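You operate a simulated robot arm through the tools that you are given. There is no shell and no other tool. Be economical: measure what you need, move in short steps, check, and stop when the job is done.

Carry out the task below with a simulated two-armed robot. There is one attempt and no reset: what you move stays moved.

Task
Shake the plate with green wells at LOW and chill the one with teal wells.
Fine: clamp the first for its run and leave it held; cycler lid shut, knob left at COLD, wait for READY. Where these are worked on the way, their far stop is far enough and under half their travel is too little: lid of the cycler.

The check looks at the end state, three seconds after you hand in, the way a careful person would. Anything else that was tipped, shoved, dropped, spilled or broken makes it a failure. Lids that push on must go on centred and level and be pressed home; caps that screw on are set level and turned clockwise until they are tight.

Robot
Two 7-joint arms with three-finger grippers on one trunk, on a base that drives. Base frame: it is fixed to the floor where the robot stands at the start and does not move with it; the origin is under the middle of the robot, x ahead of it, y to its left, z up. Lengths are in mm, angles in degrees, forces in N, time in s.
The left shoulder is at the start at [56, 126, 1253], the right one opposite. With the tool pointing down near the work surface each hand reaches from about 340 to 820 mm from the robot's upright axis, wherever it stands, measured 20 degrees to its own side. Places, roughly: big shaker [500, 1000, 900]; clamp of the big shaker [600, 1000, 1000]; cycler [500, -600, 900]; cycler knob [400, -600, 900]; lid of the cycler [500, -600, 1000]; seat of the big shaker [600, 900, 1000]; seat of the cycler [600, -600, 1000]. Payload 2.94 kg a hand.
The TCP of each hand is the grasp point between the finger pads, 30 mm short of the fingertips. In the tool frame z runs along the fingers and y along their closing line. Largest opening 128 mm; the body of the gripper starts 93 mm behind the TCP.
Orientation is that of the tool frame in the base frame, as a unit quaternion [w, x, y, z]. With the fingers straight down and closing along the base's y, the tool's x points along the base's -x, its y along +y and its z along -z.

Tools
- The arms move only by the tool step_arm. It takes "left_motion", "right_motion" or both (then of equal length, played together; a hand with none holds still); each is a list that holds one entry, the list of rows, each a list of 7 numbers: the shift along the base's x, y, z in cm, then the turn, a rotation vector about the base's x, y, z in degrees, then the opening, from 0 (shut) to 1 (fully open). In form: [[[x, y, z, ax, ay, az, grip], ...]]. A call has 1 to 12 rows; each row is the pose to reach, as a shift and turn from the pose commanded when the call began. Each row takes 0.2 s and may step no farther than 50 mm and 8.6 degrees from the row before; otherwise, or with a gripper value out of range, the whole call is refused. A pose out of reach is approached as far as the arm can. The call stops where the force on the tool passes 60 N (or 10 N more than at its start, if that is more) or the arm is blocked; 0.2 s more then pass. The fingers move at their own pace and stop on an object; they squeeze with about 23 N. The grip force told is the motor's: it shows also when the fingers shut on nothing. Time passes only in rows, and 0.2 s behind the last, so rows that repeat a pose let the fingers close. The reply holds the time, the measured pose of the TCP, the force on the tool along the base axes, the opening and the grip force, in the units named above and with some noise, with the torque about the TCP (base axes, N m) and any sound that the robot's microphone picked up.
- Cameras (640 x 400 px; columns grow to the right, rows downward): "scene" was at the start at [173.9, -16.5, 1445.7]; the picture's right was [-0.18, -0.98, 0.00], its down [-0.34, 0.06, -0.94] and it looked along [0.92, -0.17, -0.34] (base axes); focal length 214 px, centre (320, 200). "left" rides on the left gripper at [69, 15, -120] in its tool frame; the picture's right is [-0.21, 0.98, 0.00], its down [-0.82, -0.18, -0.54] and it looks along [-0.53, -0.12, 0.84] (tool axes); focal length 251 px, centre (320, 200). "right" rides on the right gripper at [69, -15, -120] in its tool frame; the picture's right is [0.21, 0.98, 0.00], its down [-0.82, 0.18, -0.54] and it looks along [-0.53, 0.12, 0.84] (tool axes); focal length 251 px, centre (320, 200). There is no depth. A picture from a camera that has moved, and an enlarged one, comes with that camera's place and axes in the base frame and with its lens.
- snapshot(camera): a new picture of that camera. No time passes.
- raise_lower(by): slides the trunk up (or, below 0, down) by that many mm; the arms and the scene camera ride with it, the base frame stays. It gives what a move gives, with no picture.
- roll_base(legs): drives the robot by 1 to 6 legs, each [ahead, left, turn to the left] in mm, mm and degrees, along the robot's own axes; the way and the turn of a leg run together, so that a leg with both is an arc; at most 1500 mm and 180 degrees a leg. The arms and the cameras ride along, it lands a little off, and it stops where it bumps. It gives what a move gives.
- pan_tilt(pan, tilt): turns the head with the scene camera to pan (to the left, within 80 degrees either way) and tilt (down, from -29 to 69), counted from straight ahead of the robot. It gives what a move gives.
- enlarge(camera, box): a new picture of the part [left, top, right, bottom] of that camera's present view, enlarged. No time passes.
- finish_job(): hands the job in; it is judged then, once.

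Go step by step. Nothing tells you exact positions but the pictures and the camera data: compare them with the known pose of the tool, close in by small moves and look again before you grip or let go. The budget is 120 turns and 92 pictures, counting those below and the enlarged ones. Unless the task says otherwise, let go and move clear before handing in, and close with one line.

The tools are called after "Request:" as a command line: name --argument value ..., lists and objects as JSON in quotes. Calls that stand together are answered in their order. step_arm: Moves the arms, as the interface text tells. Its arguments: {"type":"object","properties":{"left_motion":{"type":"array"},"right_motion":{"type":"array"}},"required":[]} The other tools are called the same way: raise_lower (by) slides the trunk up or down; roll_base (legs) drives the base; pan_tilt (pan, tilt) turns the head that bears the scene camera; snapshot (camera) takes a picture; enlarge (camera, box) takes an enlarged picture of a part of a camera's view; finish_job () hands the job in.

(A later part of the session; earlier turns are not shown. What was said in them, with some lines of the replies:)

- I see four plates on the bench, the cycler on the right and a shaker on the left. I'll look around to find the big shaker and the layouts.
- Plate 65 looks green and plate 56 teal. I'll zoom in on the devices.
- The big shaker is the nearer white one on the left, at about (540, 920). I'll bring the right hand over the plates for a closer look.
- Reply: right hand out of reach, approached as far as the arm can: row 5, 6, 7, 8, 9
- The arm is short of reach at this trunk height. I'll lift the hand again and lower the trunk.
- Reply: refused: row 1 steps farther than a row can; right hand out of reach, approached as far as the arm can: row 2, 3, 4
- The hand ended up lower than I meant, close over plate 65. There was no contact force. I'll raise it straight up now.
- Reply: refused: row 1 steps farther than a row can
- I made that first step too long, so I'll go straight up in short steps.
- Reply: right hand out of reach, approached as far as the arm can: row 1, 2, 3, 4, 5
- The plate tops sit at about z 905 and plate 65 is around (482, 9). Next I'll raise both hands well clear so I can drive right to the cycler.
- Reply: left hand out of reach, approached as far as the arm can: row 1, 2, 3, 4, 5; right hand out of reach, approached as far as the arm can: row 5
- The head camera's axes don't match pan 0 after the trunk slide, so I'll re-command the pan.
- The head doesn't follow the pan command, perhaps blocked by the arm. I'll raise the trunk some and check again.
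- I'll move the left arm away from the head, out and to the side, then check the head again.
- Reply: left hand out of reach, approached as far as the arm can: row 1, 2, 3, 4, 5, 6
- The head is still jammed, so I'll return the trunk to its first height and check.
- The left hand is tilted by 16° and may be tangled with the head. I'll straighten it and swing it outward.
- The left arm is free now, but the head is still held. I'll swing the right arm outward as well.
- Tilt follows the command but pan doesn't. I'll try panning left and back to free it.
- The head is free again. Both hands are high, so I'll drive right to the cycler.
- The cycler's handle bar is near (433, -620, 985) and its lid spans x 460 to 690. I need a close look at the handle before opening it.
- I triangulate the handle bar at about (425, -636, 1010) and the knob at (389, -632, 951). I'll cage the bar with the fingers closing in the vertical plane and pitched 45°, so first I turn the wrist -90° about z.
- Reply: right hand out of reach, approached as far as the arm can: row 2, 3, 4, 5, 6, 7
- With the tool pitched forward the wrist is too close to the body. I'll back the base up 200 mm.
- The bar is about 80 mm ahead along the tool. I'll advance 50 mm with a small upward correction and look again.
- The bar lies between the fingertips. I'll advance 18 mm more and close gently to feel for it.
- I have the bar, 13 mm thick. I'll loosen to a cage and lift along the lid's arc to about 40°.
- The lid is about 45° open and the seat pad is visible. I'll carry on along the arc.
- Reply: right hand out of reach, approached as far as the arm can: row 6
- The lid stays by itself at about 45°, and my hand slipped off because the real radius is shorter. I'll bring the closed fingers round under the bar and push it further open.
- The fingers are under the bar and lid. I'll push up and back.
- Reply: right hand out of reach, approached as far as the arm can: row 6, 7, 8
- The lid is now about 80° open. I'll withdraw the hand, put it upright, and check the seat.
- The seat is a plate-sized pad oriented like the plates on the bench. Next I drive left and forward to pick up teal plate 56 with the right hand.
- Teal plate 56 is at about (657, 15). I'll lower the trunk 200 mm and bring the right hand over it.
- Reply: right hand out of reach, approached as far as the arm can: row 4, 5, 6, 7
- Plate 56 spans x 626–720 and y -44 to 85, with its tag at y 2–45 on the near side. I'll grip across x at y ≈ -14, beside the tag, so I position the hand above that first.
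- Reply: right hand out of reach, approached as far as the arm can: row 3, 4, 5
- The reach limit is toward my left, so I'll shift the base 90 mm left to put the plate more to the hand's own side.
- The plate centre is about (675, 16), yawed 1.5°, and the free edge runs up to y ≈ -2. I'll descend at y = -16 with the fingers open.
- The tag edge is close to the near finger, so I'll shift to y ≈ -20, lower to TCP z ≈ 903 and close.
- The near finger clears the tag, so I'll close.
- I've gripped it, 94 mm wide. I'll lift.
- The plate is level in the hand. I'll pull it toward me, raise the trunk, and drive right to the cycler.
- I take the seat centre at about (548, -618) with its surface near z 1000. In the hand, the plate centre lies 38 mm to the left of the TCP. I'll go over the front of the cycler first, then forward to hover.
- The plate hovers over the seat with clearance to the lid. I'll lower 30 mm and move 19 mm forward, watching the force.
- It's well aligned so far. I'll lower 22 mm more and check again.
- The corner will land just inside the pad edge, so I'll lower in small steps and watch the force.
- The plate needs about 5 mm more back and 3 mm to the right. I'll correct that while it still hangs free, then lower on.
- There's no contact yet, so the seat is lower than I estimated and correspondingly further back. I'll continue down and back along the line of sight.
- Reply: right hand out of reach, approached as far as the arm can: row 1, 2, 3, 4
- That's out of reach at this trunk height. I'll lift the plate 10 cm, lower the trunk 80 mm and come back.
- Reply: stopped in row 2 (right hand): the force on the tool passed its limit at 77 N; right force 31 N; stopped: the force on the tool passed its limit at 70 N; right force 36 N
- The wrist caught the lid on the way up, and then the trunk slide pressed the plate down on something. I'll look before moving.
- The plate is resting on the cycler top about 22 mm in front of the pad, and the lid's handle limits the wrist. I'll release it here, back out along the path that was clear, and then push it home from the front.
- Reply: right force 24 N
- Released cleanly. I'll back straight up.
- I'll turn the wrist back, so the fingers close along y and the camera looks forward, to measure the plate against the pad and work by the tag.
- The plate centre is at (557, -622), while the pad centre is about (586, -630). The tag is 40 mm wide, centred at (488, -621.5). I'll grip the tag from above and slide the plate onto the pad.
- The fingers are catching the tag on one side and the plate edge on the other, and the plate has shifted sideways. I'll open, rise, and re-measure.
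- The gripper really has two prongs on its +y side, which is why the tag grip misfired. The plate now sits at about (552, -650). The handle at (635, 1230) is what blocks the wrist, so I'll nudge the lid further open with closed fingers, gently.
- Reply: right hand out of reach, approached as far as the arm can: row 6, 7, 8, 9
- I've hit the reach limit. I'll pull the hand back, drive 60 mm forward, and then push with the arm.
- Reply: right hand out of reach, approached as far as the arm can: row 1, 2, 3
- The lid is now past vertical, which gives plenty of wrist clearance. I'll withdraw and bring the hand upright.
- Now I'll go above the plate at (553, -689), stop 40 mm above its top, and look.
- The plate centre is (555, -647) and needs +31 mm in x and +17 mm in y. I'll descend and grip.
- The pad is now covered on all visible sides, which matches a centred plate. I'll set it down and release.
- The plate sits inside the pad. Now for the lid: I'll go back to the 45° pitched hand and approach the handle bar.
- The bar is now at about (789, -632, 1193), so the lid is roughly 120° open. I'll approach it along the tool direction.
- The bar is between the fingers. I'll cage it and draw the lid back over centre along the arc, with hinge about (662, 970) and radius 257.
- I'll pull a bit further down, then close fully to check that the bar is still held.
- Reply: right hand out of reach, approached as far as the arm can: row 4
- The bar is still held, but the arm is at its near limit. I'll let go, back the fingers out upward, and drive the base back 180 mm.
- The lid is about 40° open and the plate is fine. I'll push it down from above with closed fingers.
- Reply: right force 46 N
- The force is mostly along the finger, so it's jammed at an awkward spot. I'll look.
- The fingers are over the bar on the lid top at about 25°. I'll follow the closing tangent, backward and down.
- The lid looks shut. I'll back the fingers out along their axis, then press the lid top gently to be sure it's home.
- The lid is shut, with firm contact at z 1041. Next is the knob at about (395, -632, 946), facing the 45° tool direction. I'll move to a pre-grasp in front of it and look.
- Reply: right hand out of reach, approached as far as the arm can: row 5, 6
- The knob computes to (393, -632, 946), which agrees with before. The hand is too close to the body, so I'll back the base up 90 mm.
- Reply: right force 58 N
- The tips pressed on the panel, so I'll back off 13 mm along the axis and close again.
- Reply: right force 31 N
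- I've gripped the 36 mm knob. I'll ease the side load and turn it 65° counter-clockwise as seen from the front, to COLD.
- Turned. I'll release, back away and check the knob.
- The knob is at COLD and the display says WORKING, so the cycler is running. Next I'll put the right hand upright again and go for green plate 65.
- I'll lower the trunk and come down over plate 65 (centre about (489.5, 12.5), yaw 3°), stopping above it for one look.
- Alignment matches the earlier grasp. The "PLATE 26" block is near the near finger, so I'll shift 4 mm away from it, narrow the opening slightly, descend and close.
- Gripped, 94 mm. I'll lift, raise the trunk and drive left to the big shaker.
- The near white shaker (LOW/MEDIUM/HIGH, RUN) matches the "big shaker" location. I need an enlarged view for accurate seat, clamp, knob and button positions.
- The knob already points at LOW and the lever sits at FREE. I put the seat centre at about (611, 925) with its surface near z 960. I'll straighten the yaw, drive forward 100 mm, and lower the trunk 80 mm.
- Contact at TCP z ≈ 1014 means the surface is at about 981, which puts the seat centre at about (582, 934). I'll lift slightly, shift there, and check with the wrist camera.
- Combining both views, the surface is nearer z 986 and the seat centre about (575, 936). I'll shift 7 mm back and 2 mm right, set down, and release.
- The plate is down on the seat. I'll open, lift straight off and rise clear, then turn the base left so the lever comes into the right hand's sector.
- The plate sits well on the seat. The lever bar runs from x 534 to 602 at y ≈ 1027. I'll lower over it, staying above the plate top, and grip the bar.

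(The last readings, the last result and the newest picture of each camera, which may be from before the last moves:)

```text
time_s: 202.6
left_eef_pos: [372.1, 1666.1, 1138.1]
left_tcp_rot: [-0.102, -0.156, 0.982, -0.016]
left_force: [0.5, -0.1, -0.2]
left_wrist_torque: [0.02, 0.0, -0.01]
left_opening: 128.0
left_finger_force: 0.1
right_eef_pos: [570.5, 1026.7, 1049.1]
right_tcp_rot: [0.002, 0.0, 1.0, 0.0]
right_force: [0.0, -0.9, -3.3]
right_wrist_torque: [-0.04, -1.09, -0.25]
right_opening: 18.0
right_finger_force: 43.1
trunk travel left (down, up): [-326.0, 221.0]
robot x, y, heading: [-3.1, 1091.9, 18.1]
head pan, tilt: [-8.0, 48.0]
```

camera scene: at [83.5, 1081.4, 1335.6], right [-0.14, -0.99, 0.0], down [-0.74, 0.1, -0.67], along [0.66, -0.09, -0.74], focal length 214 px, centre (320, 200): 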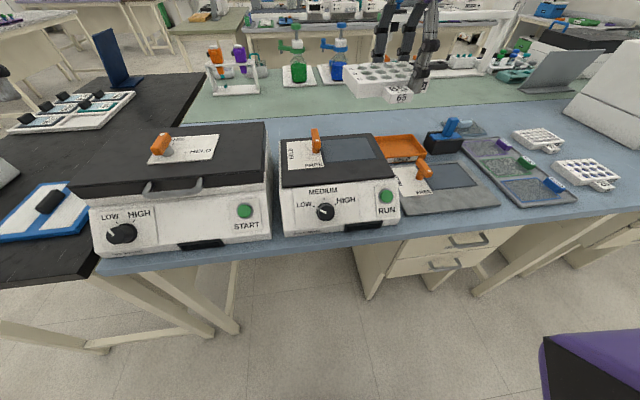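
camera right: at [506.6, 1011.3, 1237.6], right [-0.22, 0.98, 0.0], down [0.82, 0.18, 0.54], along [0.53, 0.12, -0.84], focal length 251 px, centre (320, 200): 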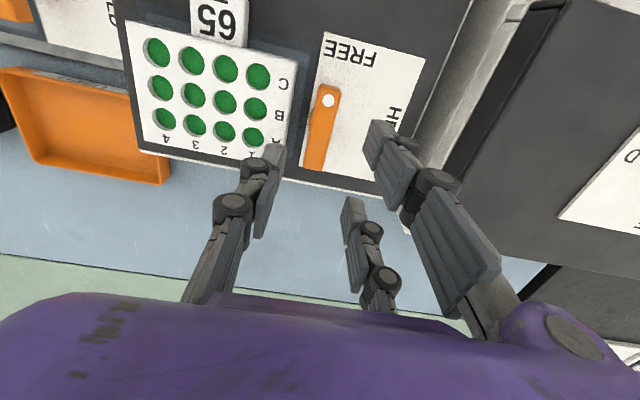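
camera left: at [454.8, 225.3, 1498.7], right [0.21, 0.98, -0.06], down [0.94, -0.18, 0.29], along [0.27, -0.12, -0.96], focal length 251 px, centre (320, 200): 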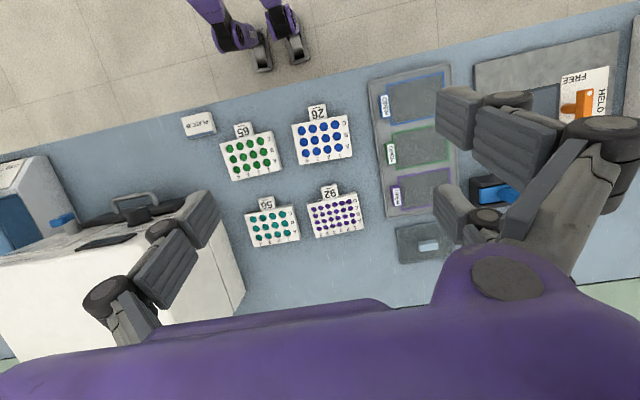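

I have the bar, 18 mm wide. I'll turn it 90° clockwise to HELD.

Request:
step_arm --right_motion '[[[0, 0, 0, 0, 0, -8.2, 0.05], [0, 0, 0, 0, 0, -16.4, 0.05], [0, 0, 0, 0, 0, -24.6, 0.05], [0, 0, 0, 0, 0, -32.8, 0.05], [0, 0, 0, 0, 0, -41, 0.05], [0, 0, 0, 0, 0, -49.2, 0.05], [0, 0, 0, 0, 0, -57.4, 0.05], [0, 0, 0, 0, 0, -65.6, 0.05], [0, 0, 0, 0, 0, -73.8, 0.05], [0, 0, 0, 0, 0, -82, 0.05], [0, 0, 0, 0, 0, -90, 0.05], [0, 0, 0, 0, 0, -92, 0.05]]]'

```text
time_s: 205.2
left_eef_pos: [372.5, 1665.2, 1138.0]
left_tcp_rot: [-0.104, -0.156, 0.982, -0.016]
left_force: [-0.4, 1.0, 0.3]
left_wrist_torque: [-0.01, 0.0, 0.04]
left_opening: 128.1
left_finger_force: 0.0
right_eef_pos: [571.1, 1027.1, 1048.9]
right_tcp_rot: [0.001, 0.718, 0.696, -0.002]
right_force: [-2.2, -2.4, -11.2]
right_wrist_torque: [0.24, 0.1, 2.11]
right_opening: 18.2
right_finger_force: 43.3
trunk travel left (down, up): [-326.0, 221.0]
robot x, y, heading: [-7.5, 1093.2, 18.0]
head pan, tilt: [-8.0, 48.0]
```

The lever has hit its stop: the torque is up and it's at 92°. I'll release, rise, and turn the base back so I can press RUN.

Request:
step_arm --right_motion '[[[0, 0, 0, 0, 0, 2, 0.2], [0, 0, 0, 0, 0, 2, 0.3], [0, 0, 2.5, 0, 0, 2, 0.3], [0, 0, 6, 0, 0, 2, 0.3], [0, 0, 10, 0, 0, 2, 0.3], [0, 0, 13, 0, 0, 2, 0]]]'

Request:
roll_base --legs '[[0, 0, -18]]'

Request:
step_arm --right_motion '[[[-2, 0, 0, 0, 0, 8.3, 0], [-4, 0, 0, 0, 0, 16.6, 0], [-6, 0, 0, 0, 0, 24.9, 0], [-8, 0, 0, 0, 0, 33.2, 0], [-10, 0, 0, 0, 0, 41.5, 0], [-12, 0, 0, 0, 0, 49.8, 0], [-14, 0, 0, 0, 0, 58.1, 0], [-15, 0, 0, 0, 0, 66.4, 0], [-16, 0, 0, 0, 0, 74.7, 0], [-17, 0, 0, 0, 0, 83, 0], [-17, 0, 0, 0, 0, 91, 0], [-17, 0, 0, 0, 0, 99, 0]]]'

```text
time_s: 206.6
left_eef_pos: [370.7, 1666.3, 1138.8]
left_tcp_rot: [-0.103, -0.156, 0.982, -0.017]
left_force: [0.4, 0.4, 0.2]
left_wrist_torque: [-0.02, -0.03, 0.0]
left_opening: 128.0
left_finger_force: 0.0
right_eef_pos: [570.1, 1026.6, 1181.0]
right_tcp_rot: [0.001, 0.707, 0.707, -0.003]
right_force: [0.3, -0.1, 0.1]
right_wrist_torque: [-0.02, -0.02, 0.01]
right_opening: 0.1
right_finger_force: 3.7
trunk travel left (down, up): [-326.0, 221.0]
robot x, y, heading: [-5.6, 1088.9, 18.3]
head pan, tilt: [-8.0, 48.0]
```

```text
time_s: 208.0
left_eef_pos: [531.0, 1522.2, 1137.9]
left_tcp_rot: [-0.105, -0.001, 0.994, 0.0]
left_force: [-0.7, -1.6, 0.1]
left_wrist_torque: [0.01, 0.01, 0.0]
left_opening: 127.9
left_finger_force: 0.1
right_eef_pos: [522.3, 852.4, 1182.0]
right_tcp_rot: [0.001, 0.809, 0.588, -0.002]
right_force: [0.0, -0.6, 0.2]
right_wrist_torque: [0.01, -0.02, 0.01]
right_opening: 0.1
right_finger_force: 3.1
trunk travel left (down, up): [-326.0, 221.0]
robot x, y, heading: [-9.2, 1093.0, -0.0]
head pan, tilt: [-8.0, 48.0]
```

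```text
time_s: 210.6
left_eef_pos: [531.9, 1522.3, 1138.5]
left_tcp_rot: [-0.104, -0.001, 0.995, 0.0]
left_force: [-0.2, -0.2, -0.3]
left_wrist_torque: [0.0, 0.0, 0.02]
left_opening: 128.2
left_finger_force: 0.0
right_eef_pos: [353.3, 853.1, 1180.3]
right_tcp_rot: [0.002, 0.076, 0.997, 0.0]
right_force: [-0.4, 0.1, 0.5]
right_wrist_torque: [-0.01, 0.06, 0.02]
right_opening: 0.1
right_finger_force: 3.3
trunk travel left (down, up): [-326.0, 221.0]
robot x, y, heading: [-2.1, 1091.0, 0.3]
head pan, tilt: [-8.0, 48.0]
```

Request:
step_arm --right_motion '[[[0, 1, -4, 0, 0, 4, 0], [0, 1.9, -8, 0, 0, 8.7, 0], [-0.3, 1.9, -12, 0, 0, 8.7, 0], [-0.3, 1.9, -16, 0, 0, 8.7, 0], [-0.3, 1.9, -20.2, 0, 0, 8.7, 0], [-0.3, 1.9, -20.2, 0, 0, 8.7, 0]]]'

```text
time_s: 212.0
left_eef_pos: [530.3, 1521.5, 1138.6]
left_tcp_rot: [-0.105, 0.0, 0.994, 0.0]
left_force: [0.5, -0.4, 0.2]
left_wrist_torque: [-0.03, -0.01, 0.02]
left_opening: 127.9
left_finger_force: 0.0
right_eef_pos: [349.5, 872.7, 977.8]
right_tcp_rot: [0.001, 0.002, 1.0, 0.0]
right_force: [-0.3, 0.2, -0.7]
right_wrist_torque: [-0.01, 0.01, -0.03]
right_opening: 0.0
right_finger_force: 3.2
trunk travel left (down, up): [-326.0, 221.0]
robot x, y, heading: [-4.4, 1094.3, 0.1]
head pan, tilt: [-8.0, 48.0]
```

Request:
step_arm --right_motion '[[[0.6, 0, 0, 0, 0, 0, 0], [1.2, 0, 0, 0, 0, 0, 0], [1.8, 0, 0, 0, 0, 0, 0], [2.4, 0, 0, 0, 0, 0, 0], [3, 0, 0, 0, 0, 0, 0], [3.5, 0, 0, 0, 0, 0, 0]]]'

```text
time_s: 213.4
left_eef_pos: [530.5, 1522.0, 1138.4]
left_tcp_rot: [-0.104, -0.001, 0.995, -0.001]
left_force: [0.2, -0.7, 0.4]
left_wrist_torque: [0.04, 0.0, 0.02]
left_opening: 128.2
left_finger_force: 0.1
right_eef_pos: [385.6, 872.5, 980.7]
right_tcp_rot: [0.004, 0.001, 1.0, 0.0]
right_force: [-8.3, -0.3, 15.4]
right_wrist_torque: [-0.13, -0.41, -0.2]
right_opening: 0.0
right_finger_force: 2.9
trunk travel left (down, up): [-326.0, 221.0]
robot x, y, heading: [-1.7, 1092.8, -0.0]
head pan, tilt: [-8.0, 48.0]
heard: click
```

I heard a click. I'll withdraw and use the last picture to check.

Request:
step_arm --right_motion '[[[-2, 0, 0.3, 0, 0, 0, 0], [-5, 0, 1, 0, 0, 0, 0], [-6, 0, 5, 0, 0, 0, 0], [-6, -1, 9, 0, 0, 0, 0.2], [-6, -4, 12, 0, 0, 0, 0.4], [-7, -8, 14, 0, 0, 0, 0.4]]]'

Request:
enlarge --camera "scene" --box '[250, 120, 450, 290]'

```text
time_s: 214.8
left_eef_pos: [529.4, 1520.4, 1139.3]
left_tcp_rot: [-0.104, -0.001, 0.995, 0.0]
left_force: [-1.7, 0.6, 0.4]
left_wrist_torque: [0.02, -0.13, 0.02]
left_opening: 127.9
left_finger_force: 0.1
right_eef_pos: [312.1, 792.4, 1121.7]
right_tcp_rot: [0.01, 0.0, 1.0, 0.001]
right_force: [1.5, -1.3, -6.9]
right_wrist_torque: [0.07, 0.22, 0.03]
right_opening: 51.5
right_finger_force: 0.1
right hand out of reach, approached as far as the arm can: row 2
trunk travel left (down, up): [-326.0, 221.0]
robot x, y, heading: [-6.7, 1092.8, 0.2]
head pan, tilt: [-8.0, 48.0]
```

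```text
2.35 times, centred on (350, 205) of scene
camera zoom: at [201.1, 1081.3, 1255.4], right [-0.14, -0.99, 0.0], down [-0.73, 0.1, -0.67], along [0.66, -0.09, -0.74], focal length 505 px, centre (249, 188)
```

zoom: 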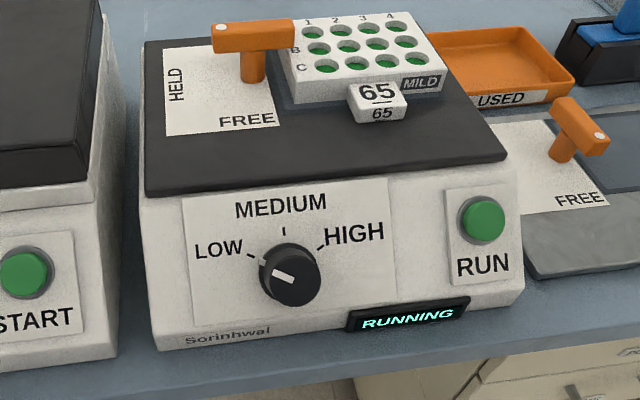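

The shaker shows RUNNING, with the knob at LOW, the lever at HELD and the plate seated. Now I'll let time pass for the cycler to reach READY.

Request:
step_arm --right_motion '[[[0, 0, 1, 0, 0, 0, 0.4], [0, 0, 1, 0, 0, 0, 0.4], [0, 0, 1, 0, 0, 0, 0.4], [0, 0, 1, 0, 0, 0, 0.4], [0, 0, 1, 0, 0, 0, 0.4], [0, 0, 1, 0, 0, 0, 0.4], [0, 0, 1, 0, 0, 0, 0.4], [0, 0, 1, 0, 0, 0, 0.4], [0, 0, 1, 0, 0, 0, 0.4], [0, 0, 1, 0, 0, 0, 0.4], [0, 0, 1, 0, 0, 0, 0.4], [0, 0, 1, 0, 0, 0, 0.4]]]'

Request:
step_arm --right_motion '[[[0, 0, 0, 0, 0, 0, 0.4], [0, 0, 0, 0, 0, 0, 0.4], [0, 0, 0, 0, 0, 0, 0.4], [0, 0, 0, 0, 0, 0, 0.4], [0, 0, 0, 0, 0, 0, 0.4], [0, 0, 0, 0, 0, 0, 0.4], [0, 0, 0, 0, 0, 0, 0.4], [0, 0, 0, 0, 0, 0, 0.4], [0, 0, 0, 0, 0, 0, 0.4], [0, 0, 0, 0, 0, 0, 0.4], [0, 0, 0, 0, 0, 0, 0.4], [0, 0, 0, 0, 0, 0, 0.4]]]'

Request:
roll_base --legs '[[-250, 0, 0], [0, -900, 0], [0, -600, 0]]'

```text
time_s: 217.4
left_eef_pos: [530.4, 1521.8, 1139.6]
left_tcp_rot: [-0.105, 0.0, 0.994, 0.0]
left_force: [-0.7, 0.3, 0.3]
left_wrist_torque: [0.0, -0.02, 0.01]
left_opening: 128.1
left_finger_force: 0.1
right_eef_pos: [312.7, 792.5, 1129.3]
right_tcp_rot: [0.001, 0.002, 1.0, 0.0]
right_force: [-0.5, 0.0, -0.1]
right_wrist_torque: [0.0, 0.0, 0.03]
right_opening: 51.1
right_finger_force: 0.0
trunk travel left (down, up): [-326.0, 221.0]
robot x, y, heading: [-0.1, 1090.9, -0.0]
head pan, tilt: [-8.0, 48.0]
```

```text
time_s: 220.0
left_eef_pos: [531.3, 1521.4, 1138.2]
left_tcp_rot: [-0.104, -0.001, 0.995, 0.0]
left_force: [0.0, -0.3, -0.5]
left_wrist_torque: [0.0, 0.02, 0.02]
left_opening: 127.9
left_finger_force: 0.0
right_eef_pos: [313.2, 791.8, 1129.8]
right_tcp_rot: [0.002, 0.002, 1.0, 0.0]
right_force: [0.3, 1.0, 0.2]
right_wrist_torque: [0.03, -0.04, 0.02]
right_opening: 51.3
right_finger_force: 0.0
trunk travel left (down, up): [-326.0, 221.0]
robot x, y, heading: [-9.0, 1090.6, -0.1]
head pan, tilt: [-8.0, 48.0]
```

```text
time_s: 235.0
left_eef_pos: [275.5, 17.5, 1137.7]
left_tcp_rot: [-0.105, 0.004, 0.994, 0.0]
left_force: [-0.8, -0.7, 0.1]
left_wrist_torque: [-0.02, 0.02, 0.01]
left_opening: 127.9
left_finger_force: 0.0
right_eef_pos: [50.4, -711.0, 1128.9]
right_tcp_rot: [0.002, 0.006, 1.0, 0.0]
right_force: [0.1, -0.4, 0.4]
right_wrist_torque: [0.0, 0.02, -0.03]
right_opening: 51.2
right_finger_force: 0.1
trunk travel left (down, up): [-326.0, 221.0]
robot x, y, heading: [-264.7, -408.2, -0.8]
head pan, tilt: [-8.0, 48.0]
```

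About 76 s have passed since COLD was set. I'll wait some more with harmless driving clear of the bench.

Request:
roll_base --legs '[[0, 600, 0], [0, -600, 0], [0, 600, 0], [0, -600, 0], [0, 600, 0], [0, -600, 0]]'

Request:
roll_base --legs '[[0, 600, 0], [0, -600, 0], [0, 600, 0], [0, -600, 0], [0, 600, 0], [0, -600, 0]]'

```text
time_s: 267.2
left_eef_pos: [274.9, 32.0, 1139.0]
left_tcp_rot: [-0.104, 0.004, 0.995, -0.001]
left_force: [-0.7, 0.8, -0.1]
left_wrist_torque: [-0.03, 0.0, 0.02]
left_opening: 128.2
left_finger_force: 0.0
right_eef_pos: [50.4, -696.7, 1129.3]
right_tcp_rot: [0.002, 0.007, 1.0, 0.0]
right_force: [0.2, -0.5, 0.7]
right_wrist_torque: [0.0, 0.01, -0.03]
right_opening: 51.3
right_finger_force: 0.0
trunk travel left (down, up): [-326.0, 221.0]
robot x, y, heading: [-269.7, -393.4, -0.7]
head pan, tilt: [-8.0, 48.0]
```

```text
time_s: 299.6
left_eef_pos: [276.2, 1.2, 1137.3]
left_tcp_rot: [-0.105, 0.007, 0.994, 0.0]
left_force: [-0.2, 0.5, 0.2]
left_wrist_torque: [-0.01, -0.03, -0.03]
left_opening: 128.0
left_finger_force: 0.1
right_eef_pos: [44.5, -725.7, 1129.4]
right_tcp_rot: [0.002, 0.01, 1.0, 0.0]
right_force: [0.4, -0.6, 0.5]
right_wrist_torque: [0.0, 0.0, -0.01]
right_opening: 51.1
right_finger_force: 0.1
trunk travel left (down, up): [-326.0, 221.0]
robot x, y, heading: [-268.9, -416.9, -1.2]
head pan, tilt: [-8.0, 48.0]
```

Request:
roll_base --legs '[[0, 600, 0], [0, -600, 0], [0, 600, 0], [0, -600, 0], [0, 600, 0], [0, -600, 0]]'

Request:
roll_base --legs '[[0, 600, 0], [0, -600, 0], [0, 600, 0], [0, -600, 0], [0, 600, 0], [0, -600, 0]]'

```text
time_s: 332.1
left_eef_pos: [272.6, -13.5, 1138.8]
left_tcp_rot: [-0.105, -0.005, 0.994, -0.001]
left_force: [-0.2, -0.1, 0.2]
left_wrist_torque: [-0.02, 0.01, -0.01]
left_opening: 128.1
left_finger_force: 0.0
right_eef_pos: [60.7, -743.8, 1129.0]
right_tcp_rot: [0.002, -0.002, 1.0, 0.0]
right_force: [0.1, -0.6, 0.3]
right_wrist_torque: [-0.03, 0.01, 0.0]
right_opening: 51.3
right_finger_force: 0.0
trunk travel left (down, up): [-326.0, 221.0]
robot x, y, heading: [-262.0, -448.2, 0.4]
head pan, tilt: [-8.0, 48.0]
```

```text
time_s: 364.3
left_eef_pos: [269.6, -13.3, 1137.7]
left_tcp_rot: [-0.105, -0.009, 0.994, -0.002]
left_force: [-0.7, -0.2, -0.6]
left_wrist_torque: [0.02, 0.05, -0.01]
left_opening: 128.1
left_finger_force: 0.1
right_eef_pos: [66.7, -746.1, 1130.3]
right_tcp_rot: [0.002, -0.007, 1.0, 0.0]
right_force: [0.5, 0.7, 0.4]
right_wrist_torque: [-0.02, 0.01, -0.02]
right_opening: 51.2
right_finger_force: 0.1
trunk travel left (down, up): [-326.0, 221.0]
robot x, y, heading: [-256.2, -452.5, 1.1]
head pan, tilt: [-8.0, 48.0]
```

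Over 200 s have passed since COLD was set, and both hands are clear of everything, so I'm handing in.

Request:
finish_job

```text
The job is handed in.
```

I handed the job in, but I never saw the cycler show READY. The green plate (65) is clamped at HELD on the big shaker, which shows RUNNING at LOW. The teal plate (56) is in the cycler with the lid shut and the knob at COLD. The cycler's display said WORKING when I last looked; I then waited about 200 s, but had no pictures left to check it again.
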